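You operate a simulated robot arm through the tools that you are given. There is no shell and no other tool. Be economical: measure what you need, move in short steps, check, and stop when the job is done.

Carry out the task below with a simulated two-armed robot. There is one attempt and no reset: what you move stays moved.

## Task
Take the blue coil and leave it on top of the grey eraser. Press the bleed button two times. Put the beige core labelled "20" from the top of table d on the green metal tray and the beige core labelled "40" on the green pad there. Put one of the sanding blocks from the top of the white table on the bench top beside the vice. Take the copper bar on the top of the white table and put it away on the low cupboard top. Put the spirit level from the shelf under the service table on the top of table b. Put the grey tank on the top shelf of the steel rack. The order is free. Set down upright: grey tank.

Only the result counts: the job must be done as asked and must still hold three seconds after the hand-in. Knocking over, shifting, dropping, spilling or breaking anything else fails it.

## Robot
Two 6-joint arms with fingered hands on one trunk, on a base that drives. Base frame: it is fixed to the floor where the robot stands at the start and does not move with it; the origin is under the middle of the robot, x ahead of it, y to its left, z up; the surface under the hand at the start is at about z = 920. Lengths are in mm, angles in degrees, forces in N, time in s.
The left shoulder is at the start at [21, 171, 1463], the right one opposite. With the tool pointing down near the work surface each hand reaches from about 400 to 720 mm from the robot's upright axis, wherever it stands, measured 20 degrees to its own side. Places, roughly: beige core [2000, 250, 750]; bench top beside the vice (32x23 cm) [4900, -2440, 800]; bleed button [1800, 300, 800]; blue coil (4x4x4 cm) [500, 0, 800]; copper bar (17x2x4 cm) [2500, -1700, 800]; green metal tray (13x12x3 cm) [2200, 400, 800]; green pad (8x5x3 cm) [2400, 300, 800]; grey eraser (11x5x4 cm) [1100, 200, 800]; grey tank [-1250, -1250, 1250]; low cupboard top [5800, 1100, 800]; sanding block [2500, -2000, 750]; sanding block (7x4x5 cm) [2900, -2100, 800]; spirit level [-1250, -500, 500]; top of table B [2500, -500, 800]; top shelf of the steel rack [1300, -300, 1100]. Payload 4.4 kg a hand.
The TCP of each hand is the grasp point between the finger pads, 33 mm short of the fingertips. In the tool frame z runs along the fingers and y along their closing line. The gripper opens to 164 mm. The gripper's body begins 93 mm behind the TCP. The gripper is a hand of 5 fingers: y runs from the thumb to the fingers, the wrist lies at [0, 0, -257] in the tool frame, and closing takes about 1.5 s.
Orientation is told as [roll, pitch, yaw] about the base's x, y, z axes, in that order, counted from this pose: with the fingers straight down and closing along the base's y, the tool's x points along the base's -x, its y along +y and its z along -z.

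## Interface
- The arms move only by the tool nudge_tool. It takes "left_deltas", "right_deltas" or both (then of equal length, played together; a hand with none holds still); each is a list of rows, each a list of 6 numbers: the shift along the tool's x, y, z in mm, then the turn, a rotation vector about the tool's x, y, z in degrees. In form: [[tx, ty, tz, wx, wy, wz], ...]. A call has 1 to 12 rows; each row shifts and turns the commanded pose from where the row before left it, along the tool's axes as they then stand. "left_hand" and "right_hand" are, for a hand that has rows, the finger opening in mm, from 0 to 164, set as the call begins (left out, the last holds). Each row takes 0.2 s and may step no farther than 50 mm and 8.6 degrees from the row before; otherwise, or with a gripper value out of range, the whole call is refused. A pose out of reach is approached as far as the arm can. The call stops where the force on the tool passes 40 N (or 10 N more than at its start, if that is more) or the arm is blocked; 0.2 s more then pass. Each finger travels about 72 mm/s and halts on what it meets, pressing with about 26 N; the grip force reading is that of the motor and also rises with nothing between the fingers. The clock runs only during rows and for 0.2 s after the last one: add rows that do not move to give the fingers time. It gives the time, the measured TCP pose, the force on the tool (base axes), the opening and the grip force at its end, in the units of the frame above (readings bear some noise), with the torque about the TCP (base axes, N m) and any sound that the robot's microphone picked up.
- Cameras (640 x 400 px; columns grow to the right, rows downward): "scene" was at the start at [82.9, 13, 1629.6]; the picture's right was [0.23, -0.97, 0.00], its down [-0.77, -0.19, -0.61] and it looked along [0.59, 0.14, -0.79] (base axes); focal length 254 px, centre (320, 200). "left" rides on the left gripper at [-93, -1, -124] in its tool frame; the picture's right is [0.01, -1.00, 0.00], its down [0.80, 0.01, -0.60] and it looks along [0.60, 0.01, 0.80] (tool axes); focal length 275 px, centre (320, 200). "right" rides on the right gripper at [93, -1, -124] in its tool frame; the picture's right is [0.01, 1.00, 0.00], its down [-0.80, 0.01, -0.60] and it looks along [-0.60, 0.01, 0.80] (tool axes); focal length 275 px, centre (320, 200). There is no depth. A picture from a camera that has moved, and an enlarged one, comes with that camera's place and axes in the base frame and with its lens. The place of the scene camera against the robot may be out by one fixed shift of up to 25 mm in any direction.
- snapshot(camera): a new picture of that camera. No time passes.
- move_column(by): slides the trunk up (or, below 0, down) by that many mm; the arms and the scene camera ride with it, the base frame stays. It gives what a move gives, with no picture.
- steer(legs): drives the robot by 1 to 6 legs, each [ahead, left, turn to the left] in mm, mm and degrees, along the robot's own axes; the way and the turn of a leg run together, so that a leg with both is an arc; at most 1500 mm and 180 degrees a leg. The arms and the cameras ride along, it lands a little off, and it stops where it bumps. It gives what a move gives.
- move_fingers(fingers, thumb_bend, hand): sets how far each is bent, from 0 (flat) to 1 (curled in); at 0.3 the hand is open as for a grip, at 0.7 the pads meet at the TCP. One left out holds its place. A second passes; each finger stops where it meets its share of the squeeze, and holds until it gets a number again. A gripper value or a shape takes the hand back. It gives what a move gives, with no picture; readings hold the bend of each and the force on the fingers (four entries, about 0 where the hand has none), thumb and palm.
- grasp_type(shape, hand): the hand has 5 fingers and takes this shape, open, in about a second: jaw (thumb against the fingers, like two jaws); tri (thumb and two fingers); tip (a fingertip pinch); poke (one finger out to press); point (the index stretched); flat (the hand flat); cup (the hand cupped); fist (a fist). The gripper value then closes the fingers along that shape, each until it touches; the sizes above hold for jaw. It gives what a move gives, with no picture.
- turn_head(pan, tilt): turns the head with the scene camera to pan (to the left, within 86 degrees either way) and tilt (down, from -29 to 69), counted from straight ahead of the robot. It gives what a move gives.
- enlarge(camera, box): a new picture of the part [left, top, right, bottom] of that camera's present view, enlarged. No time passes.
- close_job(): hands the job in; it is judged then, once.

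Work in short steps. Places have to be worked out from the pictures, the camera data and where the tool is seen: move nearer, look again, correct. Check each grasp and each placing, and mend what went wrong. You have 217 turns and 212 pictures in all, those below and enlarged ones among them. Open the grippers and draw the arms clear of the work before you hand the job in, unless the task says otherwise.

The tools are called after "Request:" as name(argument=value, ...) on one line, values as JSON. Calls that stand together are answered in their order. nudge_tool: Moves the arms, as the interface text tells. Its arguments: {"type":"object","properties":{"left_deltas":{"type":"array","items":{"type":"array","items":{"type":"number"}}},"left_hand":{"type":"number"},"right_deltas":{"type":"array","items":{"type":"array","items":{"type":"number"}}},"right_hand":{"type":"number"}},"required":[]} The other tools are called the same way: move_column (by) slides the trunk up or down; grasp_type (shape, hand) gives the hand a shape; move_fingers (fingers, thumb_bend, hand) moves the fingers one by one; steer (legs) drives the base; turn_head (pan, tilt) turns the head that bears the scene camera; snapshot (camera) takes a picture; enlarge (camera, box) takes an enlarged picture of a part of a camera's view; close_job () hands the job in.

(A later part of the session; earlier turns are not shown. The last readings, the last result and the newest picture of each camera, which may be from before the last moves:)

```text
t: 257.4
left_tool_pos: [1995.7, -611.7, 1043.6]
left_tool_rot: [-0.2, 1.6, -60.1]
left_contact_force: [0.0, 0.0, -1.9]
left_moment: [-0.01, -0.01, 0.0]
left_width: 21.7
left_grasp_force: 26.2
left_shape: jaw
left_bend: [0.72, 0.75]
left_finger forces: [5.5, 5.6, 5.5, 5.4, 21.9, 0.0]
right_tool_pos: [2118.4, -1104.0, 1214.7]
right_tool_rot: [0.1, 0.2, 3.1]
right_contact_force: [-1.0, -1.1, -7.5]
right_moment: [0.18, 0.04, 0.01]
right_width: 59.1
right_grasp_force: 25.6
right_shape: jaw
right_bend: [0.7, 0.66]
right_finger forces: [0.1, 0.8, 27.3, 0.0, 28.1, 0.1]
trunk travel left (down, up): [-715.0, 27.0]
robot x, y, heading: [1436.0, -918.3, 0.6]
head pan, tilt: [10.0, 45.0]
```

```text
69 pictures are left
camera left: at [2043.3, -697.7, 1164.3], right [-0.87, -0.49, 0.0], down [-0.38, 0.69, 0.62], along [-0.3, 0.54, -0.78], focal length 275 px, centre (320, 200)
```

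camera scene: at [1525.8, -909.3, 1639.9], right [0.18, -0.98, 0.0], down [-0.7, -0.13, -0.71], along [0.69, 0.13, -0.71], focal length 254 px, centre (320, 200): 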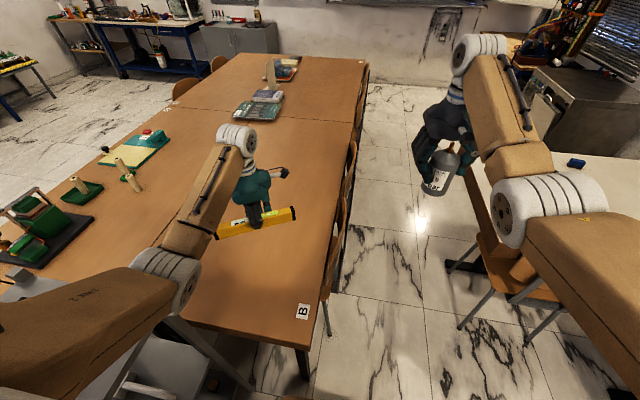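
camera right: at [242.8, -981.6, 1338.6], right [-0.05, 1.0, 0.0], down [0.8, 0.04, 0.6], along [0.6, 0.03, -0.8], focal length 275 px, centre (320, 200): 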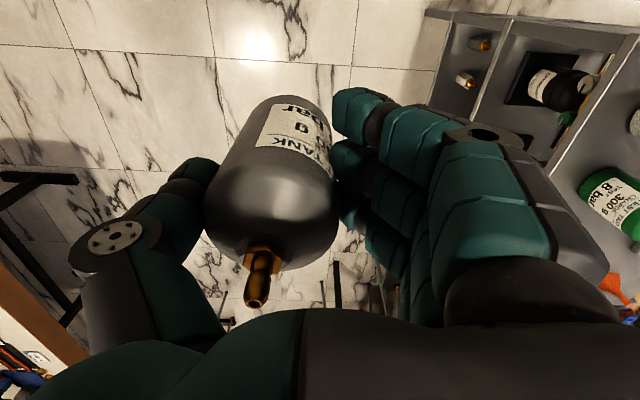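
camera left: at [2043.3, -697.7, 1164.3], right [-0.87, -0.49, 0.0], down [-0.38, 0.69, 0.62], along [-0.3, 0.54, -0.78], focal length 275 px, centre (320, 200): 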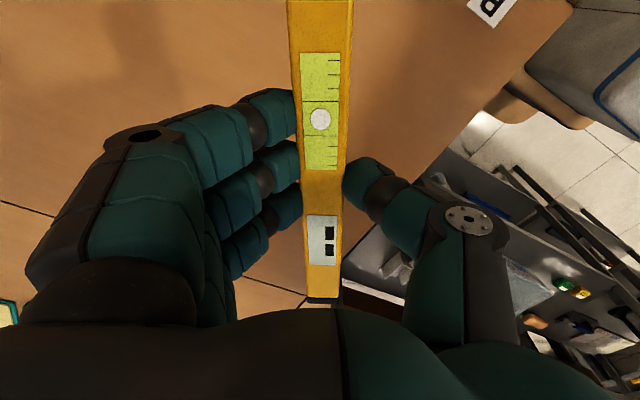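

The left elbow would come near the rack corner when lowering. Shift the robot to (1500,-1130) with heading 15° to clear it.

Request:
steer(legs=[[0, -212, 0], [64, 0, 14.5]])

Request:
turn_head(pan=20, tilt=45)

Request:
snapshot(camera="scene")

Request:
snapshot(camera="left")

```text
t: 260.0
left_tool_pos: [1966.1, -683.6, 1042.3]
left_tool_rot: [-0.2, 1.6, -45.5]
left_contact_force: [0.6, -0.8, -1.4]
left_moment: [-0.02, -0.03, 0.01]
left_width: 21.6
left_grasp_force: 26.2
left_shape: jaw
left_bend: [0.72, 0.75]
left_finger forces: [5.6, 5.5, 5.5, 5.4, 21.9, 0.0]
right_tool_pos: [2207.5, -1127.2, 1213.6]
right_tool_rot: [0.0, 0.3, 17.7]
right_contact_force: [0.3, 0.2, -7.0]
right_moment: [0.13, 0.08, 0.01]
right_width: 59.0
right_grasp_force: 26.3
right_shape: jaw
right_bend: [0.7, 0.66]
right_finger forces: [0.0, 0.7, 27.8, 0.0, 28.5, 0.0]
trunk travel left (down, up): [-715.0, 27.0]
robot x, y, heading: [1505.1, -1121.6, 15.4]
head pan, tilt: [10.0, 45.0]
```

```text
t: 260.7
left_tool_pos: [1965.1, -684.4, 1043.8]
left_tool_rot: [-0.2, 1.5, -45.4]
left_contact_force: [-0.1, 0.3, -2.5]
left_moment: [0.01, 0.01, 0.03]
left_width: 22.0
left_grasp_force: 25.9
left_shape: jaw
left_bend: [0.72, 0.75]
left_finger forces: [5.6, 5.5, 5.5, 5.4, 21.9, 0.0]
right_tool_pos: [2208.7, -1127.9, 1214.0]
right_tool_rot: [0.1, 0.2, 17.7]
right_contact_force: [0.7, 0.1, -7.8]
right_moment: [0.19, 0.13, -0.01]
right_width: 59.1
right_grasp_force: 26.4
right_shape: jaw
right_bend: [0.7, 0.66]
right_finger forces: [0.0, 0.8, 27.8, 0.1, 28.5, 0.1]
trunk travel left (down, up): [-715.0, 27.0]
robot x, y, heading: [1502.6, -1120.2, 15.2]
head pan, tilt: [20.0, 45.0]
```

```text
68 pictures are left
camera scene: at [1577.8, -1077.3, 1639.9], right [0.58, -0.82, 0.0], down [-0.58, -0.41, -0.71], along [0.58, 0.41, -0.71], focal length 254 px, centre (320, 200)
```

scene: 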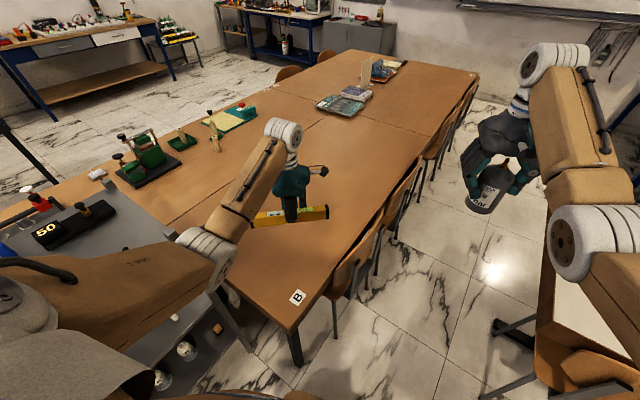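

```text
67 pictures are left
camera left: at [2033.1, -754.3, 1164.0], right [-0.72, -0.69, 0.0], down [-0.54, 0.57, 0.62], along [-0.43, 0.45, -0.78], focal length 275 px, centre (320, 200)
```

left: 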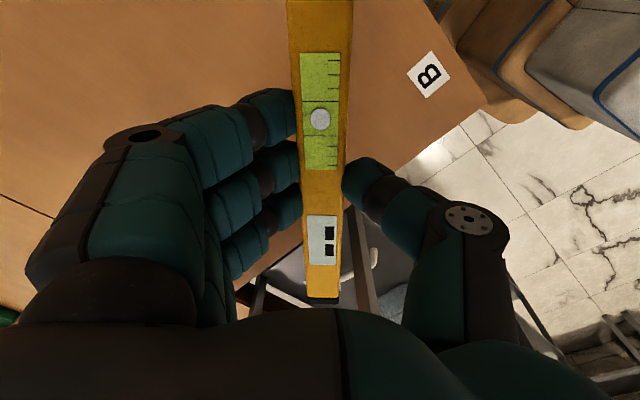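

Position is fine: the level will lie well inside table B. Lower the column 130, then the left arm.

Request:
move_column(by=-130)

Request:
nudge_tool(left_deltas=[[0, 0, 35, 0, 0, 0], [0, 0, 35, 0, 0, 0], [0, 0, 20, 0, 0, 0], [0, 0, 5, 0, 0, 0], [0, 0, 0, 0, 0, 0]])

Request:
snapshot(camera="left")

Request:
enlarge(camera="scene", box=[180, 80, 380, 240])

```text
t: 262.3
left_tool_pos: [1966.1, -685.0, 912.9]
left_tool_rot: [-0.2, 1.6, -45.6]
left_contact_force: [0.2, 0.2, -2.9]
left_moment: [0.0, -0.03, 0.02]
left_width: 21.7
left_grasp_force: 25.4
left_shape: jaw
left_bend: [0.72, 0.75]
left_finger forces: [5.7, 5.5, 5.4, 5.4, 22.0, 0.0]
right_tool_pos: [2207.8, -1128.0, 1084.7]
right_tool_rot: [0.2, 0.2, 17.7]
right_contact_force: [0.9, 0.8, -6.8]
right_moment: [0.13, 0.08, -0.01]
right_width: 59.0
right_grasp_force: 26.3
right_shape: jaw
right_bend: [0.7, 0.66]
right_finger forces: [0.0, 0.7, 27.8, 0.0, 28.4, 0.0]
trunk travel left (down, up): [-585.0, 157.0]
robot x, y, heading: [1498.0, -1125.2, 15.3]
head pan, tilt: [20.0, 45.0]
```

```text
t: 263.5
left_tool_pos: [1963.4, -683.2, 817.5]
left_tool_rot: [-0.1, 1.5, -45.6]
left_contact_force: [0.5, 0.7, -2.2]
left_moment: [-0.01, -0.01, 0.03]
left_width: 21.7
left_grasp_force: 25.6
left_shape: jaw
left_bend: [0.72, 0.75]
left_finger forces: [5.6, 5.5, 5.6, 5.6, 22.0, 0.1]
right_tool_pos: [2209.0, -1128.2, 1083.0]
right_tool_rot: [0.1, 0.3, 17.7]
right_contact_force: [-0.2, 0.2, -8.1]
right_moment: [0.17, 0.06, 0.01]
right_width: 59.2
right_grasp_force: 25.8
right_shape: jaw
right_bend: [0.7, 0.66]
right_finger forces: [0.0, 0.6, 27.8, 0.1, 28.5, 0.0]
trunk travel left (down, up): [-585.0, 157.0]
robot x, y, heading: [1499.5, -1126.1, 15.3]
head pan, tilt: [20.0, 45.0]
```

```text
66 pictures are left
camera left: at [2030.9, -752.5, 939.1], right [-0.72, -0.69, 0.0], down [-0.54, 0.57, 0.62], along [-0.43, 0.45, -0.78], focal length 275 px, centre (320, 200)
```

left: 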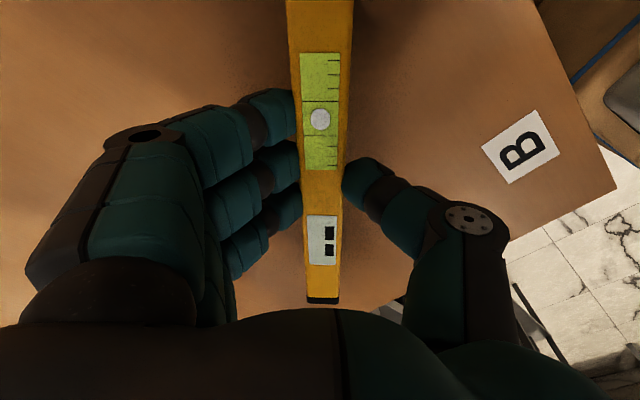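

```text
2.50 times, centred on (280, 160) of scene
camera zoom: at [1579.5, -1076.6, 1509.9], right [0.58, -0.82, 0.0], down [-0.58, -0.41, -0.71], along [0.58, 0.41, -0.71], focal length 634 px, centre (420, 300)
```

zoom: 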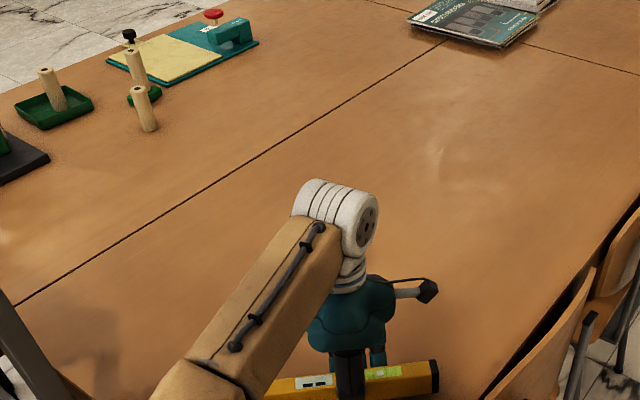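

Lower slowly to contact.

Request:
nudge_tool(left_deltas=[[0, 0, 5, 0, 0, 0], [0, 0, 4, 0, 0, 0], [0, 0, 0, 0, 0, 0]])

Request:
nudge_tool(left_deltas=[[0, 0, 3, 0, 0, 0], [0, 0, 0, 0, 0, 0], [0, 0, 3, 0, 0, 0], [0, 0, 0, 0, 0, 0]])

```text
t: 264.3
left_tool_pos: [1963.3, -683.8, 808.3]
left_tool_rot: [0.0, 1.5, -45.6]
left_contact_force: [-0.9, 0.3, -2.0]
left_moment: [-0.02, 0.01, -0.03]
left_width: 21.8
left_grasp_force: 25.8
left_shape: jaw
left_bend: [0.72, 0.75]
left_finger forces: [5.5, 5.4, 5.5, 5.5, 22.0, 0.0]
right_tool_pos: [2209.0, -1127.1, 1083.7]
right_tool_rot: [0.1, 0.1, 17.7]
right_contact_force: [-0.3, -0.3, -7.2]
right_moment: [0.15, 0.1, 0.01]
right_width: 58.9
right_grasp_force: 26.0
right_shape: jaw
right_bend: [0.7, 0.66]
right_finger forces: [0.0, 0.6, 27.8, 0.0, 28.3, 0.0]
trunk travel left (down, up): [-585.0, 157.0]
robot x, y, heading: [1499.6, -1126.2, 15.1]
head pan, tilt: [20.0, 45.0]
```

```text
t: 265.3
left_tool_pos: [1963.6, -683.0, 805.6]
left_tool_rot: [0.1, 1.5, -45.4]
left_contact_force: [-4.5, -1.2, 17.1]
left_moment: [-0.02, -0.04, 0.01]
left_width: 22.3
left_grasp_force: 26.3
left_shape: jaw
left_bend: [0.72, 0.75]
left_finger forces: [6.6, 6.5, 6.2, 6.0, 29.3, 0.0]
right_tool_pos: [2206.7, -1128.2, 1085.6]
right_tool_rot: [0.0, 0.0, 17.7]
right_contact_force: [-0.5, -0.4, -7.5]
right_moment: [0.17, 0.08, 0.03]
right_width: 58.9
right_grasp_force: 26.0
right_shape: jaw
right_bend: [0.7, 0.66]
right_finger forces: [0.0, 0.7, 27.7, 0.0, 28.4, 0.0]
trunk travel left (down, up): [-585.0, 157.0]
robot x, y, heading: [1499.9, -1123.9, 15.0]
head pan, tilt: [20.0, 45.0]
```

Level is resting on the table. Open, then rise.

Request:
nudge_tool(left_deltas=[[0, 0, 0, 0, 0, 0], [0, 0, 0, 0, 0, 0], [0, 0, 0, 0, 0, 0], [0, 0, 0, 0, 0, 0]], left_hand=90)

Request:
nudge_tool(left_deltas=[[0, 0, -40, 0, 0, 0], [0, 0, -50, 0, 0, 0], [0, 0, 0, 0, 0, 0]])

Request:
move_column(by=150)

Request:
snapshot(camera="left")

```text
t: 266.3
left_tool_pos: [1963.6, -683.3, 803.0]
left_tool_rot: [0.0, 1.5, -45.6]
left_contact_force: [0.0, 0.3, 0.4]
left_moment: [0.01, -0.01, 0.01]
left_width: 88.9
left_grasp_force: 0.0
left_shape: jaw
left_bend: [0.72, 0.71]
left_finger forces: [0.1, 0.0, 0.0, 0.1, 0.0, 0.0]
right_tool_pos: [2208.5, -1127.9, 1083.7]
right_tool_rot: [0.1, 0.2, 17.7]
right_contact_force: [-0.2, 0.3, -6.3]
right_moment: [0.17, 0.08, 0.02]
right_width: 59.1
right_grasp_force: 26.2
right_shape: jaw
right_bend: [0.7, 0.66]
right_finger forces: [0.0, 0.6, 27.7, 0.1, 28.3, 0.1]
trunk travel left (down, up): [-585.0, 157.0]
robot x, y, heading: [1500.7, -1122.3, 15.2]
head pan, tilt: [20.0, 45.0]
```

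```text
t: 267.1
left_tool_pos: [1965.1, -682.9, 892.8]
left_tool_rot: [-0.2, 1.5, -45.5]
left_contact_force: [0.0, -0.5, 0.4]
left_moment: [0.03, -0.01, -0.01]
left_width: 89.1
left_grasp_force: 0.0
left_shape: jaw
left_bend: [0.72, 0.71]
left_finger forces: [0.1, 0.0, 0.0, 0.1, 0.0, 0.1]
right_tool_pos: [2209.7, -1128.5, 1083.8]
right_tool_rot: [0.1, 0.1, 17.7]
right_contact_force: [0.1, 1.2, -7.0]
right_moment: [0.15, 0.06, 0.0]
right_width: 59.0
right_grasp_force: 26.5
right_shape: jaw
right_bend: [0.7, 0.66]
right_finger forces: [0.0, 0.6, 27.7, 0.0, 28.3, 0.0]
trunk travel left (down, up): [-585.0, 157.0]
robot x, y, heading: [1497.3, -1122.9, 15.5]
head pan, tilt: [20.0, 45.0]
```

```text
t: 268.8
left_tool_pos: [1964.7, -684.0, 1042.1]
left_tool_rot: [-0.2, 1.5, -45.5]
left_contact_force: [-1.0, -0.3, 0.0]
left_moment: [-0.01, -0.05, -0.02]
left_width: 89.3
left_grasp_force: 0.0
left_shape: jaw
left_bend: [0.72, 0.71]
left_finger forces: [0.1, 0.1, 0.0, 0.1, 0.0, 0.0]
right_tool_pos: [2208.2, -1128.0, 1233.9]
right_tool_rot: [0.1, 0.2, 17.7]
right_contact_force: [0.4, 0.0, -7.6]
right_moment: [0.17, 0.08, -0.01]
right_width: 59.1
right_grasp_force: 26.0
right_shape: jaw
right_bend: [0.7, 0.66]
right_finger forces: [0.1, 0.6, 27.7, 0.1, 28.4, 0.0]
trunk travel left (down, up): [-735.0, 7.0]
robot x, y, heading: [1499.7, -1121.5, 15.5]
head pan, tilt: [20.0, 45.0]
```

```text
64 pictures are left
camera left: at [2032.6, -753.9, 1163.9], right [-0.72, -0.69, 0.0], down [-0.54, 0.57, 0.62], along [-0.43, 0.45, -0.78], focal length 275 px, centre (320, 200)
```

left: 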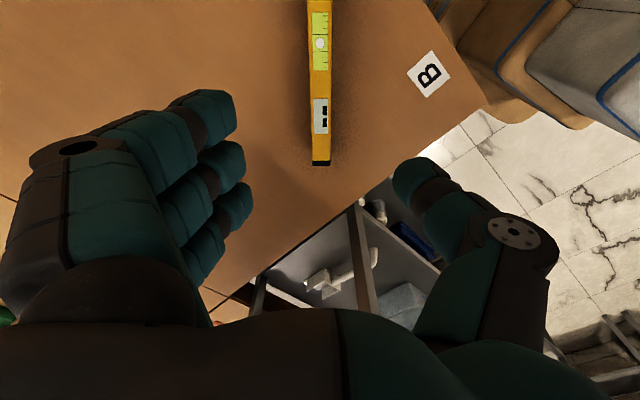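

Level done. Now the tank: retract the left arm, back away from the rack, turn to face it, and look.

Request:
nudge_tool(left_deltas=[[0, -30, 0, 0, 0, 0], [0, -30, 0, 0, 0, 0], [0, -30, 0, 0, 0, 0], [0, 0, 0, 0, 0, 0]])

Request:
steer(legs=[[-48, -172, 0], [0, 0, 89.5]])

Request:
turn_head(pan=-15, tilt=35)

Request:
snapshot(camera="scene")

Request:
snapshot(camera="right")

```text
t: 269.8
left_tool_pos: [1910.8, -740.4, 1023.9]
left_tool_rot: [0.0, 1.5, -45.5]
left_contact_force: [-0.3, 0.0, -0.1]
left_moment: [0.0, -0.05, 0.0]
left_width: 89.5
left_grasp_force: 0.0
left_shape: jaw
left_bend: [0.72, 0.71]
left_finger forces: [0.0, 0.0, 0.0, 0.1, 0.0, 0.0]
left hand out of reach, approached as far as the arm can: row 2, 3
right_tool_pos: [2208.3, -1128.1, 1233.4]
right_tool_rot: [0.0, 0.2, 17.8]
right_contact_force: [0.2, 0.3, -6.9]
right_moment: [0.19, 0.1, 0.01]
right_width: 59.1
right_grasp_force: 26.1
right_shape: jaw
right_bend: [0.7, 0.66]
right_finger forces: [0.0, 0.7, 27.8, 0.1, 28.3, 0.0]
trunk travel left (down, up): [-735.0, 7.0]
robot x, y, heading: [1498.8, -1117.6, 15.4]
head pan, tilt: [20.0, 45.0]
```

```text
t: 275.1
left_tool_pos: [1122.8, -884.3, 1023.0]
left_tool_rot: [0.0, 1.3, 43.4]
left_contact_force: [0.9, -0.5, 0.1]
left_moment: [-0.03, 0.02, 0.02]
left_width: 89.3
left_grasp_force: 0.0
left_shape: jaw
left_bend: [0.72, 0.71]
left_finger forces: [0.0, 0.0, 0.1, 0.0, 0.0, 0.0]
right_tool_pos: [1517.1, -593.4, 1233.7]
right_tool_rot: [0.0, 0.2, 106.7]
right_contact_force: [0.5, -0.1, -8.1]
right_moment: [-0.07, 0.2, -0.02]
right_width: 58.9
right_grasp_force: 25.6
right_shape: jaw
right_bend: [0.7, 0.66]
right_finger forces: [0.0, 0.4, 27.4, 0.0, 27.7, 0.1]
trunk travel left (down, up): [-735.0, 7.0]
robot x, y, heading: [1497.5, -1300.0, 104.3]
head pan, tilt: [20.0, 45.0]
```

```text
t: 276.1
left_tool_pos: [1123.9, -884.2, 1022.7]
left_tool_rot: [0.0, 1.5, 43.5]
left_contact_force: [0.3, 0.1, -0.1]
left_moment: [0.02, 0.01, 0.01]
left_width: 89.5
left_grasp_force: 0.1
left_shape: jaw
left_bend: [0.72, 0.71]
left_finger forces: [0.1, 0.1, 0.0, 0.0, 0.1, 0.0]
right_tool_pos: [1517.4, -594.3, 1233.6]
right_tool_rot: [0.1, 0.2, 106.7]
right_contact_force: [0.4, 0.0, -7.1]
right_moment: [-0.1, 0.17, -0.01]
right_width: 59.1
right_grasp_force: 26.1
right_shape: jaw
right_bend: [0.7, 0.66]
right_finger forces: [0.0, 0.3, 27.6, 0.1, 27.6, 0.1]
trunk travel left (down, up): [-735.0, 7.0]
robot x, y, heading: [1495.9, -1305.7, 104.1]
head pan, tilt: [-15.0, 35.0]
```

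```text
63 pictures are left
camera scene: at [1496.9, -1207.6, 1674.7], right [1.0, -0.01, 0.0], down [-0.01, -0.57, -0.82], along [0.01, 0.82, -0.57], focal length 254 px, centre (320, 200)
```

scene: 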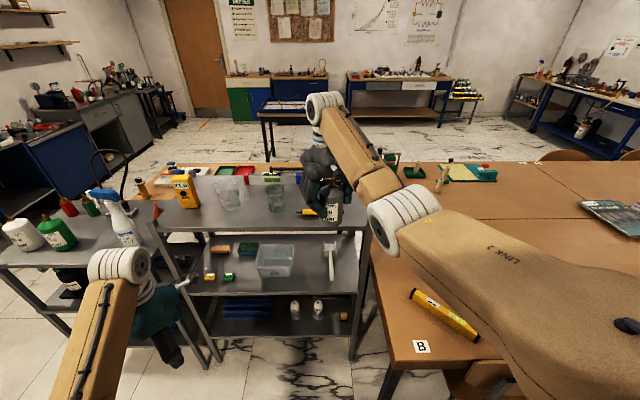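

```text
62 pictures are left
camera right: at [1544.8, -681.6, 1358.4], right [-0.95, -0.3, 0.0], down [-0.24, 0.77, 0.6], along [-0.18, 0.57, -0.8], focal length 275 px, centre (320, 200)
```

right: 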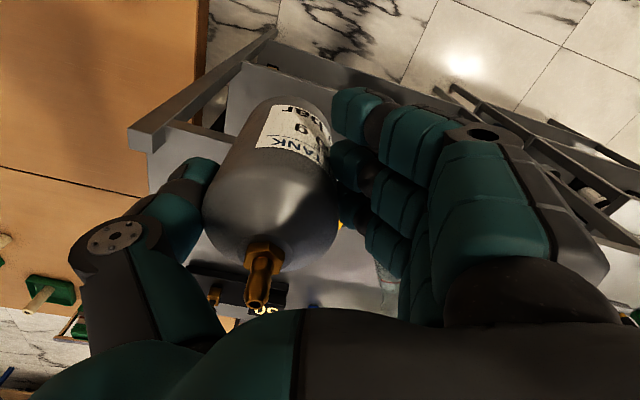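

Target for the tank is the clear strip between screwdriver and black "50" box: centre about (1590,-375). Drive right 98, then ahead 195.

Request:
steer(legs=[[0, -98, 0], [150, 0, 0]])

Request:
snapshot(camera="right")

Request:
enlarge(camera="scene", box=[200, 140, 400, 280])

```text
t: 278.2
left_tool_pos: [1183.2, -715.4, 1021.4]
left_tool_rot: [0.0, 1.4, 43.5]
left_contact_force: [1.1, 0.3, -0.7]
left_moment: [-0.03, -0.04, 0.0]
left_width: 89.2
left_grasp_force: 0.1
left_shape: jaw
left_bend: [0.72, 0.71]
left_finger forces: [0.0, 0.0, 0.0, 0.0, 0.0, 0.1]
right_tool_pos: [1575.8, -423.6, 1234.1]
right_tool_rot: [0.1, 0.2, 106.5]
right_contact_force: [-0.8, 0.0, -7.9]
right_moment: [-0.09, 0.19, 0.02]
right_width: 58.9
right_grasp_force: 25.7
right_shape: jaw
right_bend: [0.7, 0.66]
right_finger forces: [0.1, 0.3, 28.1, 0.0, 28.1, 0.0]
trunk travel left (down, up): [-735.0, 7.0]
robot x, y, heading: [1554.7, -1130.8, 104.1]
head pan, tilt: [-15.0, 35.0]
```

```text
61 pictures are left
camera right: at [1603.8, -512.2, 1358.4], right [-0.95, -0.3, 0.0], down [-0.24, 0.77, 0.6], along [-0.18, 0.57, -0.8], focal length 275 px, centre (320, 200)
```

right: 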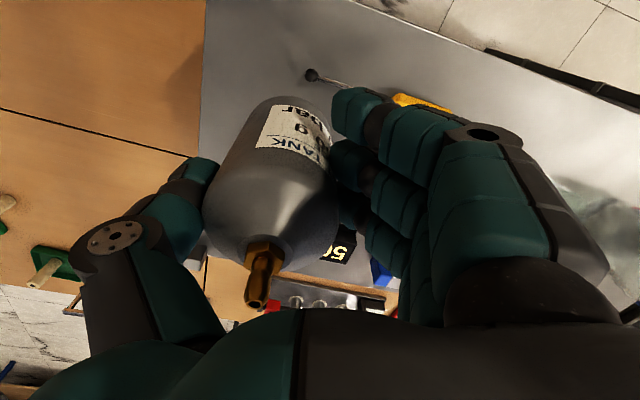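

```text
2.86 times, centred on (300, 210) of scene
camera zoom: at [1555.7, -1038.1, 1674.7], right [1.0, -0.01, 0.0], down [-0.01, -0.57, -0.82], along [0.01, 0.82, -0.57], focal length 725 px, centre (377, 171)
```

zoom: 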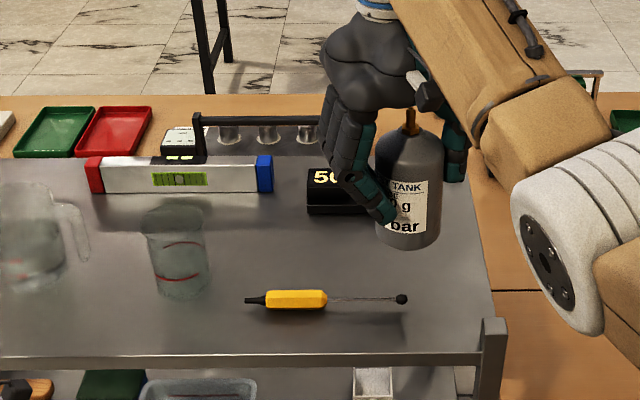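

Small correction: move (0,+38) mm, then lower.

Request:
steer(legs=[[37, -9, 0]])

Request:
move_column(by=-50)

Request:
snapshot(camera="right")

Request:
enlarge(camera="scene", box=[260, 140, 420, 260])

```text
t: 279.1
left_tool_pos: [1183.2, -679.0, 1023.6]
left_tool_rot: [0.0, 1.4, 43.5]
left_contact_force: [0.3, 0.6, 0.7]
left_moment: [0.0, -0.01, -0.02]
left_width: 88.9
left_grasp_force: 0.1
left_shape: jaw
left_bend: [0.72, 0.71]
left_finger forces: [0.0, 0.2, 0.0, 0.1, 0.0, 0.0]
right_tool_pos: [1575.3, -387.9, 1234.3]
right_tool_rot: [0.0, 0.2, 106.5]
right_contact_force: [-0.8, -0.7, -7.7]
right_moment: [-0.12, 0.19, 0.01]
right_width: 58.9
right_grasp_force: 25.5
right_shape: jaw
right_bend: [0.7, 0.66]
right_finger forces: [0.0, 0.2, 28.0, 0.0, 28.1, 0.1]
trunk travel left (down, up): [-735.0, 7.0]
robot x, y, heading: [1555.7, -1096.1, 104.0]
head pan, tilt: [-15.0, 35.0]
```

```text
t: 280.0
left_tool_pos: [1182.4, -678.5, 973.2]
left_tool_rot: [0.0, 1.3, 43.3]
left_contact_force: [-0.6, -0.5, 0.1]
left_moment: [0.03, -0.03, 0.01]
left_width: 88.9
left_grasp_force: 0.0
left_shape: jaw
left_bend: [0.72, 0.71]
left_finger forces: [0.1, 0.0, 0.0, 0.0, 0.0, 0.1]
right_tool_pos: [1574.9, -388.5, 1185.2]
right_tool_rot: [0.2, 0.0, 106.5]
right_contact_force: [-0.4, -0.5, -7.3]
right_moment: [-0.09, 0.17, -0.02]
right_width: 58.7
right_grasp_force: 26.2
right_shape: jaw
right_bend: [0.7, 0.66]
right_finger forces: [0.1, 0.3, 28.1, 0.1, 28.1, 0.0]
trunk travel left (down, up): [-685.0, 57.0]
robot x, y, heading: [1557.7, -1094.9, 104.2]
head pan, tilt: [-15.0, 35.0]
```

```text
59 pictures are left
camera right: at [1603.9, -476.5, 1309.7], right [-0.95, -0.3, 0.0], down [-0.24, 0.77, 0.6], along [-0.18, 0.57, -0.8], focal length 275 px, centre (320, 200)
```

right: 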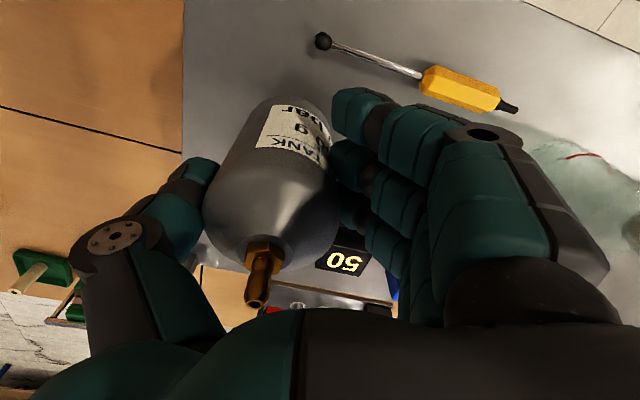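

```text
3.33 times, centred on (340, 200) of scene
camera zoom: at [1555.8, -1002.2, 1624.9], right [1.0, -0.02, 0.0], down [-0.01, -0.57, -0.82], along [0.01, 0.82, -0.57], focal length 846 px, centre (253, 200)
```

zoom: 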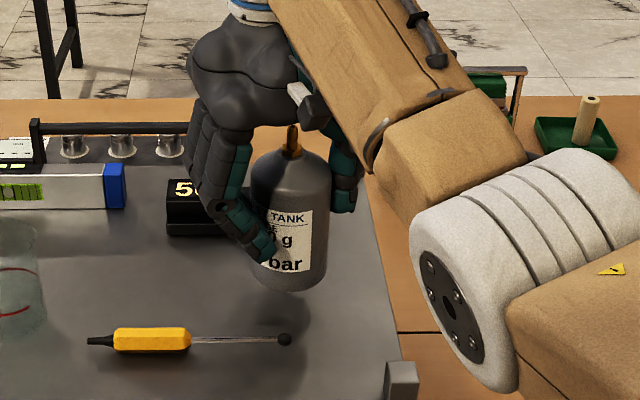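

Tank is upright and clear of neighbours. Lower in small steps until contact.

Request:
nudge_tool(right_deltas=[[0, 0, 8, 0, 0, 0], [0, 0, 5, 0, 0, 0], [0, 0, 0, 0, 0, 0]])

Request:
nudge_tool(right_deltas=[[0, 0, 3, 0, 0, 0], [0, 0, 0, 0, 0, 0], [0, 0, 3, 0, 0, 0], [0, 0, 0, 0, 0, 0]])

Request:
enlarge(camera="scene", box=[260, 140, 420, 260])

```text
t: 280.8
left_tool_pos: [1182.5, -677.2, 971.6]
left_tool_rot: [-0.1, 1.4, 43.5]
left_contact_force: [0.2, 0.7, 0.3]
left_moment: [0.0, 0.01, 0.01]
left_width: 89.0
left_grasp_force: 0.1
left_shape: jaw
left_bend: [0.72, 0.71]
left_finger forces: [0.1, 0.0, 0.0, 0.0, 0.1, 0.0]
right_tool_pos: [1575.9, -386.3, 1171.1]
right_tool_rot: [0.1, 0.2, 106.7]
right_contact_force: [-0.5, -0.6, -6.6]
right_moment: [-0.08, 0.19, -0.02]
right_width: 59.0
right_grasp_force: 26.1
right_shape: jaw
right_bend: [0.7, 0.66]
right_finger forces: [0.0, 0.3, 28.1, 0.1, 28.2, 0.0]
trunk travel left (down, up): [-685.0, 57.0]
robot x, y, heading: [1557.8, -1094.1, 103.9]
head pan, tilt: [-15.0, 35.0]
```

```text
t: 281.8
left_tool_pos: [1182.5, -678.1, 972.4]
left_tool_rot: [0.0, 1.4, 43.6]
left_contact_force: [0.8, 0.6, 0.4]
left_moment: [0.05, -0.05, 0.0]
left_width: 89.5
left_grasp_force: 0.0
left_shape: jaw
left_bend: [0.72, 0.71]
left_finger forces: [0.0, 0.0, 0.1, 0.1, 0.1, 0.0]
right_tool_pos: [1575.0, -387.7, 1164.9]
right_tool_rot: [0.1, 0.2, 106.6]
right_contact_force: [0.8, 0.3, -7.6]
right_moment: [-0.11, 0.19, 0.03]
right_width: 58.9
right_grasp_force: 25.9
right_shape: jaw
right_bend: [0.7, 0.66]
right_finger forces: [0.0, 0.3, 28.0, 0.0, 28.1, 0.0]
trunk travel left (down, up): [-685.0, 57.0]
robot x, y, heading: [1555.0, -1095.1, 104.1]
head pan, tilt: [-15.0, 35.0]
```

```text
3.33 times, centred on (340, 200) of scene
camera zoom: at [1555.6, -1000.7, 1624.7], right [1.0, -0.01, 0.0], down [-0.01, -0.57, -0.82], along [0.01, 0.82, -0.57], focal length 846 px, centre (253, 200)
```

zoom: 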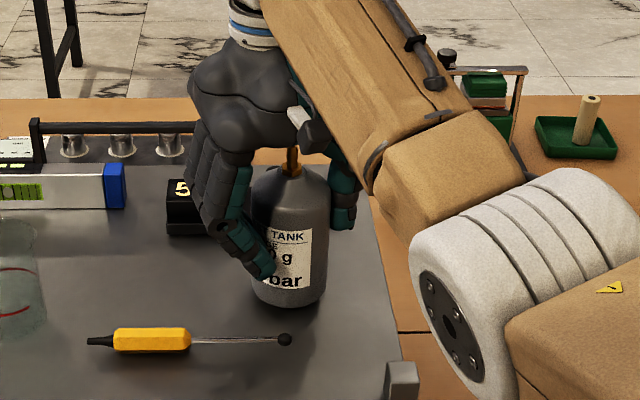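

Continue.

Request:
nudge_tool(right_deltas=[[0, 0, 3, 0, 0, 0], [0, 0, 0, 0, 0, 0], [0, 0, 3, 0, 0, 0], [0, 0, 0, 0, 0, 0], [0, 0, 3, 0, 0, 0], [0, 0, 0, 0, 0, 0]])

Request:
nudge_tool(right_deltas=[[0, 0, 3, 0, 0, 0], [0, 0, 0, 0, 0, 0], [0, 0, 3, 0, 0, 0], [0, 0, 0, 0, 0, 0]])

Request:
enlarge(camera="scene", box=[260, 140, 420, 260])

```text
t: 283.2
left_tool_pos: [1183.2, -677.8, 971.3]
left_tool_rot: [0.0, 1.4, 43.4]
left_contact_force: [-0.5, 0.0, -0.9]
left_moment: [0.03, 0.0, -0.01]
left_width: 89.1
left_grasp_force: 0.2
left_shape: jaw
left_bend: [0.72, 0.71]
left_finger forces: [0.0, 0.0, 0.1, 0.0, 0.0, 0.2]
right_tool_pos: [1575.7, -388.2, 1156.1]
right_tool_rot: [0.1, 0.1, 106.7]
right_contact_force: [0.0, 1.0, -7.5]
right_moment: [-0.08, 0.12, 0.03]
right_width: 58.9
right_grasp_force: 26.1
right_shape: jaw
right_bend: [0.7, 0.66]
right_finger forces: [0.0, 0.4, 28.1, 0.0, 28.1, 0.0]
trunk travel left (down, up): [-685.0, 57.0]
robot x, y, heading: [1557.2, -1098.6, 103.9]
head pan, tilt: [-15.0, 35.0]
```

```text
t: 284.2
left_tool_pos: [1182.6, -678.7, 973.6]
left_tool_rot: [0.1, 1.2, 43.5]
left_contact_force: [-0.1, 0.4, 1.0]
left_moment: [-0.01, -0.01, 0.01]
left_width: 89.1
left_grasp_force: 0.1
left_shape: jaw
left_bend: [0.72, 0.71]
left_finger forces: [0.0, 0.0, 0.0, 0.0, 0.0, 0.0]
right_tool_pos: [1574.5, -388.7, 1154.6]
right_tool_rot: [-0.1, -0.3, 106.7]
right_contact_force: [1.1, 5.0, 21.2]
right_moment: [0.33, -0.65, 0.09]
right_width: 59.1
right_grasp_force: 26.2
right_shape: jaw
right_bend: [0.7, 0.66]
right_finger forces: [0.0, 0.3, 29.2, 0.0, 31.6, 0.0]
trunk travel left (down, up): [-685.0, 57.0]
robot x, y, heading: [1554.9, -1096.4, 104.3]
head pan, tilt: [-15.0, 35.0]
```

```text
3.33 times, centred on (340, 200) of scene
camera zoom: at [1555.6, -1003.6, 1625.1], right [1.0, -0.01, 0.0], down [-0.01, -0.57, -0.82], along [0.01, 0.82, -0.57], focal length 846 px, centre (253, 200)
```

zoom: 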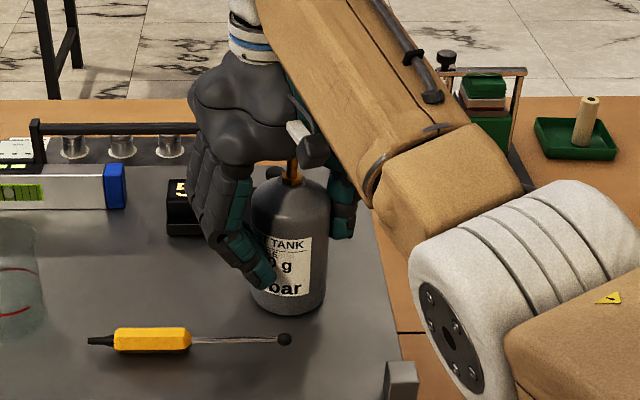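

Contact. Relieve slightly and open gently.

Request:
nudge_tool(right_deltas=[[0, 0, -2, 0, 0, 0], [0, 0, 0, 0, 0, 0]])

Request:
nudge_tool(right_deltas=[[0, 0, 0, 0, 0, 0], [0, 0, 0, 0, 0, 0]], right_hand=76)

Request:
nudge_tool(right_deltas=[[0, 0, 0, 0, 0, 0], [0, 0, 0, 0, 0, 0], [0, 0, 0, 0, 0, 0], [0, 0, 0, 0, 0, 0], [0, 0, 0, 0, 0, 0]], right_hand=150)

Request:
snapshot(camera="right")

Request:
enlarge(camera="scene", box=[260, 140, 420, 260])

```text
t: 284.8
left_tool_pos: [1182.3, -678.6, 973.6]
left_tool_rot: [0.0, 1.3, 43.5]
left_contact_force: [-0.6, 0.0, -1.1]
left_moment: [0.0, 0.0, -0.02]
left_width: 89.6
left_grasp_force: 0.1
left_shape: jaw
left_bend: [0.72, 0.71]
left_finger forces: [0.1, 0.1, 0.0, 0.0, 0.0, 0.0]
right_tool_pos: [1575.7, -388.1, 1154.1]
right_tool_rot: [0.0, 0.0, 106.7]
right_contact_force: [0.6, 7.0, 22.3]
right_moment: [0.4, -0.63, 0.2]
right_width: 59.0
right_grasp_force: 25.3
right_shape: jaw
right_bend: [0.7, 0.66]
right_finger forces: [0.0, 0.3, 29.2, 0.0, 31.5, 0.1]
trunk travel left (down, up): [-685.0, 57.0]
robot x, y, heading: [1560.0, -1094.3, 104.2]
head pan, tilt: [-15.0, 35.0]
```

```text
t: 285.4
left_tool_pos: [1181.9, -678.4, 973.2]
left_tool_rot: [-0.1, 1.3, 43.5]
left_contact_force: [-0.1, 0.0, 0.2]
left_moment: [-0.01, 0.0, -0.01]
left_width: 89.5
left_grasp_force: 0.0
left_shape: jaw
left_bend: [0.72, 0.71]
left_finger forces: [0.0, 0.0, 0.0, 0.0, 0.1, 0.1]
right_tool_pos: [1576.1, -388.9, 1149.9]
right_tool_rot: [0.1, 0.6, 106.5]
right_contact_force: [1.5, 1.0, -1.2]
right_moment: [-0.01, 0.01, -0.01]
right_width: 77.3
right_grasp_force: 0.1
right_shape: jaw
right_bend: [0.73, 0.73]
right_finger forces: [0.0, 0.0, 0.0, 0.0, 1.9, 0.1]
trunk travel left (down, up): [-685.0, 57.0]
robot x, y, heading: [1557.1, -1094.1, 104.2]
head pan, tilt: [-15.0, 35.0]
```

```text
t: 286.6
left_tool_pos: [1182.8, -678.8, 974.6]
left_tool_rot: [0.0, 1.3, 43.5]
left_contact_force: [-0.3, 1.0, -0.8]
left_moment: [0.0, -0.01, 0.0]
left_width: 89.4
left_grasp_force: 0.2
left_shape: jaw
left_bend: [0.72, 0.71]
left_finger forces: [0.1, 0.0, 0.1, 0.1, 0.1, 0.0]
right_tool_pos: [1575.7, -388.9, 1153.3]
right_tool_rot: [0.1, 0.2, 106.6]
right_contact_force: [0.3, 0.5, 1.0]
right_moment: [-0.02, 0.01, -0.01]
right_width: 149.9
right_grasp_force: 0.1
right_shape: jaw
right_bend: [0.45, 0.47]
right_finger forces: [0.0, 0.1, 0.0, 0.1, 0.0, 0.0]
trunk travel left (down, up): [-685.0, 57.0]
robot x, y, heading: [1560.9, -1095.5, 104.1]
head pan, tilt: [-15.0, 35.0]
```

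```text
55 pictures are left
camera right: at [1603.9, -476.1, 1277.3], right [-0.95, -0.3, 0.0], down [-0.24, 0.77, 0.6], along [-0.18, 0.57, -0.8], focal length 275 px, centre (320, 200)
```

right: 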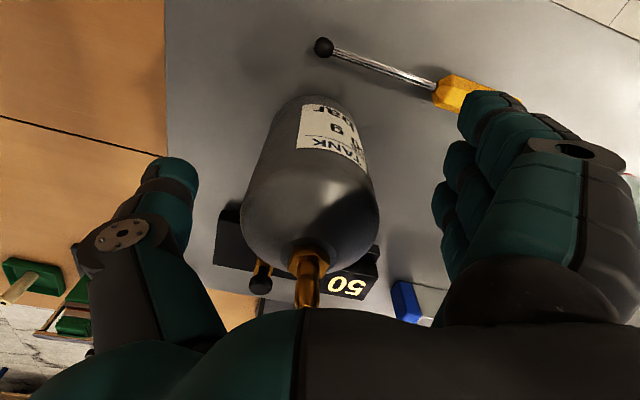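

```text
3.33 times, centred on (340, 200) of scene
camera zoom: at [1555.5, -1001.6, 1624.8], right [1.0, -0.02, 0.0], down [-0.01, -0.57, -0.82], along [0.01, 0.82, -0.57], focal length 846 px, centre (253, 200)
```

zoom: 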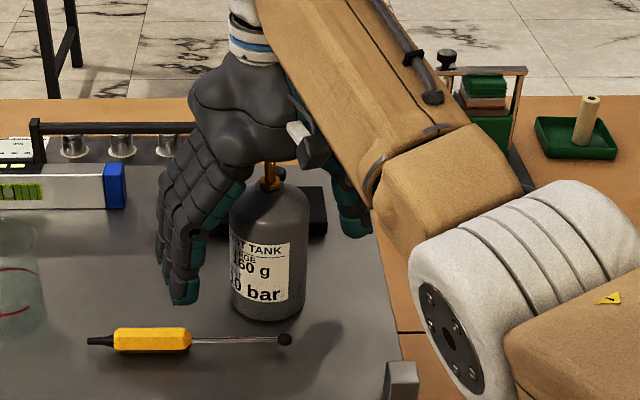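

Tank stands upright on the rack. Raise slightly and back straight away.

Request:
nudge_tool(right_deltas=[[0, 0, -10, 0, 0, 0], [0, 0, -10, 0, 0, 0], [0, 0, 0, 0, 0, 0]])

Request:
steer(legs=[[-220, 0, 0]])

Request:
turn_head(pan=0, tilt=35)

Request:
enlarge(camera="scene", box=[160, 80, 480, 280])

```text
t: 287.4
left_tool_pos: [1181.9, -678.3, 973.0]
left_tool_rot: [-0.1, 1.3, 43.5]
left_contact_force: [1.2, -0.1, 0.4]
left_moment: [-0.03, 0.01, 0.02]
left_width: 89.2
left_grasp_force: 0.0
left_shape: jaw
left_bend: [0.72, 0.71]
left_finger forces: [0.0, 0.0, 0.0, 0.0, 0.0, 0.0]
right_tool_pos: [1575.4, -388.2, 1173.4]
right_tool_rot: [0.1, 0.2, 106.6]
right_contact_force: [-0.2, -0.2, 0.3]
right_moment: [0.04, -0.01, -0.01]
right_width: 149.7
right_grasp_force: 0.2
right_shape: jaw
right_bend: [0.45, 0.47]
right_finger forces: [0.1, 0.1, 0.0, 0.0, 0.0, 0.1]
trunk travel left (down, up): [-685.0, 57.0]
robot x, y, heading: [1556.8, -1097.3, 104.4]
head pan, tilt: [-15.0, 35.0]
```

```text
t: 289.1
left_tool_pos: [1236.8, -893.9, 973.1]
left_tool_rot: [0.1, 1.3, 43.5]
left_contact_force: [0.1, -0.5, -0.4]
left_moment: [0.06, -0.02, 0.04]
left_width: 89.4
left_grasp_force: 0.2
left_shape: jaw
left_bend: [0.72, 0.71]
left_finger forces: [0.0, 0.0, 0.0, 0.0, 0.1, 0.1]
right_tool_pos: [1630.2, -603.6, 1173.8]
right_tool_rot: [0.1, 0.1, 106.6]
right_contact_force: [-0.9, -0.4, -0.5]
right_moment: [0.03, 0.03, -0.03]
right_width: 149.6
right_grasp_force: 0.1
right_shape: jaw
right_bend: [0.45, 0.47]
right_finger forces: [0.1, 0.0, 0.0, 0.0, 0.1, 0.1]
trunk travel left (down, up): [-685.0, 57.0]
robot x, y, heading: [1607.8, -1309.1, 104.3]
head pan, tilt: [-15.0, 35.0]
```

```text
t: 289.9
left_tool_pos: [1236.9, -892.9, 971.9]
left_tool_rot: [0.0, 1.4, 43.5]
left_contact_force: [0.2, 0.3, -0.1]
left_moment: [0.01, 0.03, 0.0]
left_width: 89.4
left_grasp_force: 0.1
left_shape: jaw
left_bend: [0.72, 0.71]
left_finger forces: [0.0, 0.0, 0.0, 0.0, 0.1, 0.0]
right_tool_pos: [1629.1, -601.8, 1171.5]
right_tool_rot: [0.1, 0.3, 106.6]
right_contact_force: [-0.7, 1.0, -0.4]
right_moment: [0.01, -0.01, 0.0]
right_width: 149.7
right_grasp_force: 0.0
right_shape: jaw
right_bend: [0.45, 0.47]
right_finger forces: [0.1, 0.0, 0.0, 0.0, 0.0, 0.0]
trunk travel left (down, up): [-685.0, 57.0]
robot x, y, heading: [1609.3, -1309.3, 104.3]
head pan, tilt: [0.0, 35.0]
```

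```text
2.00 times, centred on (320, 180) of scene
camera zoom: at [1586.7, -1218.2, 1624.8], right [0.97, 0.24, 0.0], down [0.14, -0.56, -0.82], along [-0.2, 0.79, -0.57], focal length 507 px, centre (320, 240)
```

zoom: 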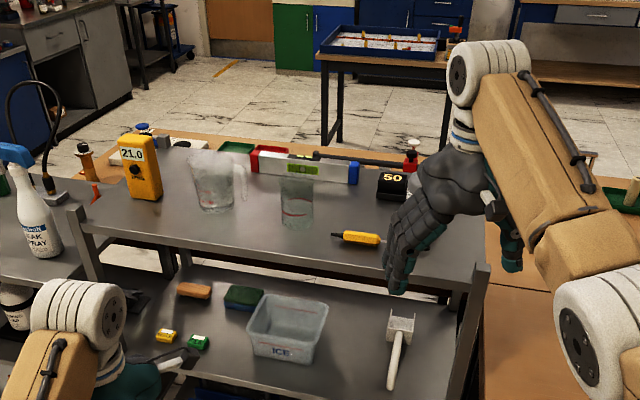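

Raise the column and turn right toward the white table, stopping short to look.

Request:
move_column(by=55)

Request:
steer(legs=[[0, 0, -110]])

Request:
turn_head(pan=80, tilt=30)

Request:
snapshot(camera="scene")

Request:
turn_head(pan=-40, tilt=30)

Request:
snapshot(camera="scene")

Request:
enlarge(camera="scene", box=[160, 40, 480, 240])

```text
t: 290.9
left_tool_pos: [1236.9, -892.4, 1027.8]
left_tool_rot: [0.0, 1.5, 43.5]
left_contact_force: [-0.7, -0.3, 0.1]
left_moment: [-0.03, 0.0, 0.0]
left_width: 89.4
left_grasp_force: 0.1
left_shape: jaw
left_bend: [0.72, 0.71]
left_finger forces: [0.1, 0.0, 0.0, 0.0, 0.0, 0.0]
right_tool_pos: [1629.4, -601.5, 1225.8]
right_tool_rot: [0.1, 0.2, 106.6]
right_contact_force: [0.3, 0.3, -0.3]
right_moment: [-0.04, 0.01, 0.0]
right_width: 150.1
right_grasp_force: 0.0
right_shape: jaw
right_bend: [0.45, 0.47]
right_finger forces: [0.0, 0.0, 0.0, 0.0, 0.1, 0.0]
trunk travel left (down, up): [-740.0, 2.0]
robot x, y, heading: [1611.4, -1308.3, 104.3]
head pan, tilt: [0.0, 35.0]
```

```text
t: 295.9
left_tool_pos: [2131.8, -1101.0, 1027.6]
left_tool_rot: [0.0, 1.3, -66.4]
left_contact_force: [-0.8, 0.4, 0.0]
left_moment: [-0.01, -0.04, -0.05]
left_width: 89.3
left_grasp_force: 0.0
left_shape: jaw
left_bend: [0.72, 0.71]
left_finger forces: [0.0, 0.1, 0.1, 0.1, 0.0, 0.0]
right_tool_pos: [2269.8, -1568.6, 1227.6]
right_tool_rot: [0.1, 0.1, -3.2]
right_contact_force: [0.4, 0.3, 0.0]
right_moment: [0.0, -0.01, -0.02]
right_width: 150.2
right_grasp_force: 0.0
right_shape: jaw
right_bend: [0.45, 0.47]
right_finger forces: [0.0, 0.0, 0.0, 0.0, 0.0, 0.1]
trunk travel left (down, up): [-740.0, 2.0]
robot x, y, heading: [1608.7, -1309.9, -6.0]
head pan, tilt: [0.0, 35.0]
```

```text
t: 297.4
left_tool_pos: [2131.5, -1100.9, 1027.8]
left_tool_rot: [0.0, 1.3, -66.6]
left_contact_force: [0.6, 0.0, -0.3]
left_moment: [0.01, 0.02, 0.03]
left_width: 89.1
left_grasp_force: 0.0
left_shape: jaw
left_bend: [0.72, 0.71]
left_finger forces: [0.0, 0.0, 0.0, 0.1, 0.0, 0.1]
right_tool_pos: [2270.9, -1569.3, 1227.8]
right_tool_rot: [0.1, 0.2, -3.3]
right_contact_force: [-0.5, 0.2, 0.8]
right_moment: [-0.02, 0.01, 0.01]
right_width: 149.7
right_grasp_force: 0.0
right_shape: jaw
right_bend: [0.45, 0.47]
right_finger forces: [0.0, 0.0, 0.0, 0.1, 0.0, 0.0]
trunk travel left (down, up): [-740.0, 2.0]
robot x, y, heading: [1612.7, -1310.6, -5.9]
head pan, tilt: [80.0, 30.0]
```

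```text
52 pictures are left
camera scene: at [1646.1, -1228.8, 1687.7], right [0.96, -0.27, 0.0], down [-0.14, -0.48, -0.87], along [0.24, 0.83, -0.5], focal length 254 px, centre (320, 200)
```

scene: 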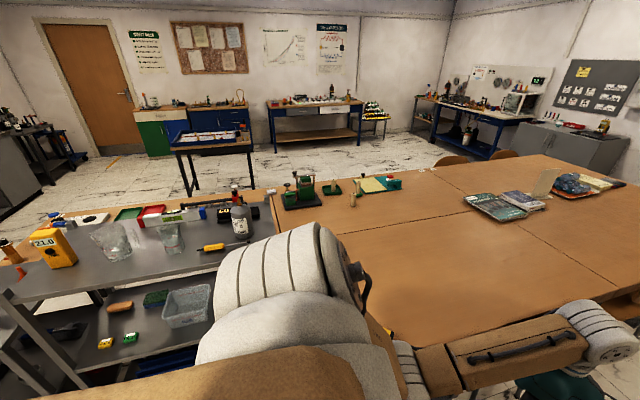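

```text
t: 299.4
left_tool_pos: [2132.5, -1100.0, 1027.9]
left_tool_rot: [0.0, 1.3, -66.5]
left_contact_force: [-0.9, -0.4, -0.3]
left_moment: [-0.02, -0.02, -0.01]
left_width: 89.1
left_grasp_force: 0.0
left_shape: jaw
left_bend: [0.72, 0.71]
left_finger forces: [0.1, 0.0, 0.1, 0.0, 0.1, 0.1]
right_tool_pos: [2271.3, -1568.3, 1228.3]
right_tool_rot: [0.1, 0.2, -3.3]
right_contact_force: [-0.2, -0.3, 0.4]
right_moment: [0.02, -0.01, -0.03]
right_width: 149.7
right_grasp_force: 0.1
right_shape: jaw
right_bend: [0.45, 0.47]
right_finger forces: [0.0, 0.1, 0.1, 0.0, 0.0, 0.0]
trunk travel left (down, up): [-740.0, 2.0]
robot x, y, heading: [1613.8, -1307.4, -5.6]
head pan, tilt: [-40.0, 30.0]
```

```text
51 pictures are left
camera scene: at [1684.6, -1380.6, 1687.6], right [-0.72, -0.7, 0.0], down [-0.35, 0.36, -0.87], along [0.6, -0.62, -0.5], focal length 254 px, centre (320, 200)
```

scene: 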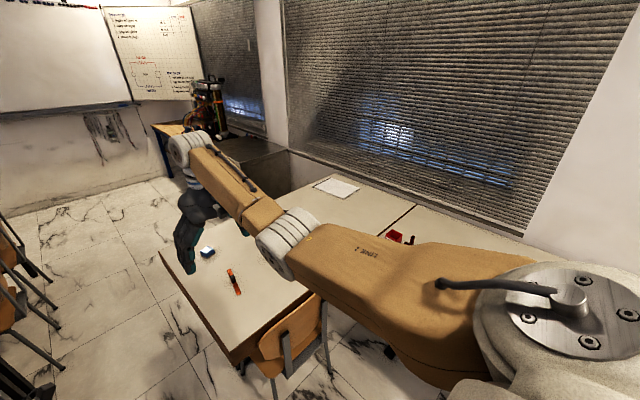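

```text
2.00 times, centred on (320, 140) of scene
camera zoom: at [1684.6, -1380.6, 1687.6], right [-0.72, -0.7, 0.0], down [-0.35, 0.36, -0.87], along [0.6, -0.62, -0.5], focal length 507 px, centre (320, 320)
```

zoom: 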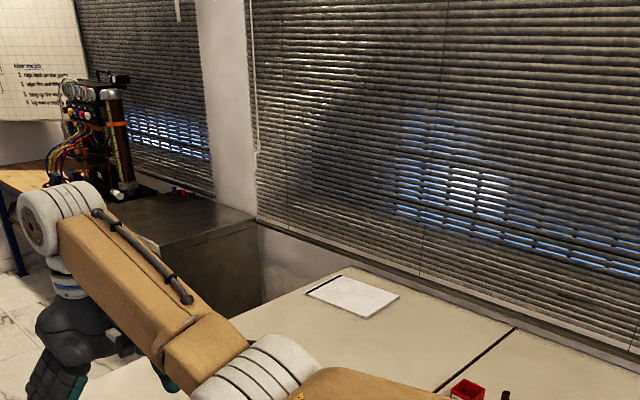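

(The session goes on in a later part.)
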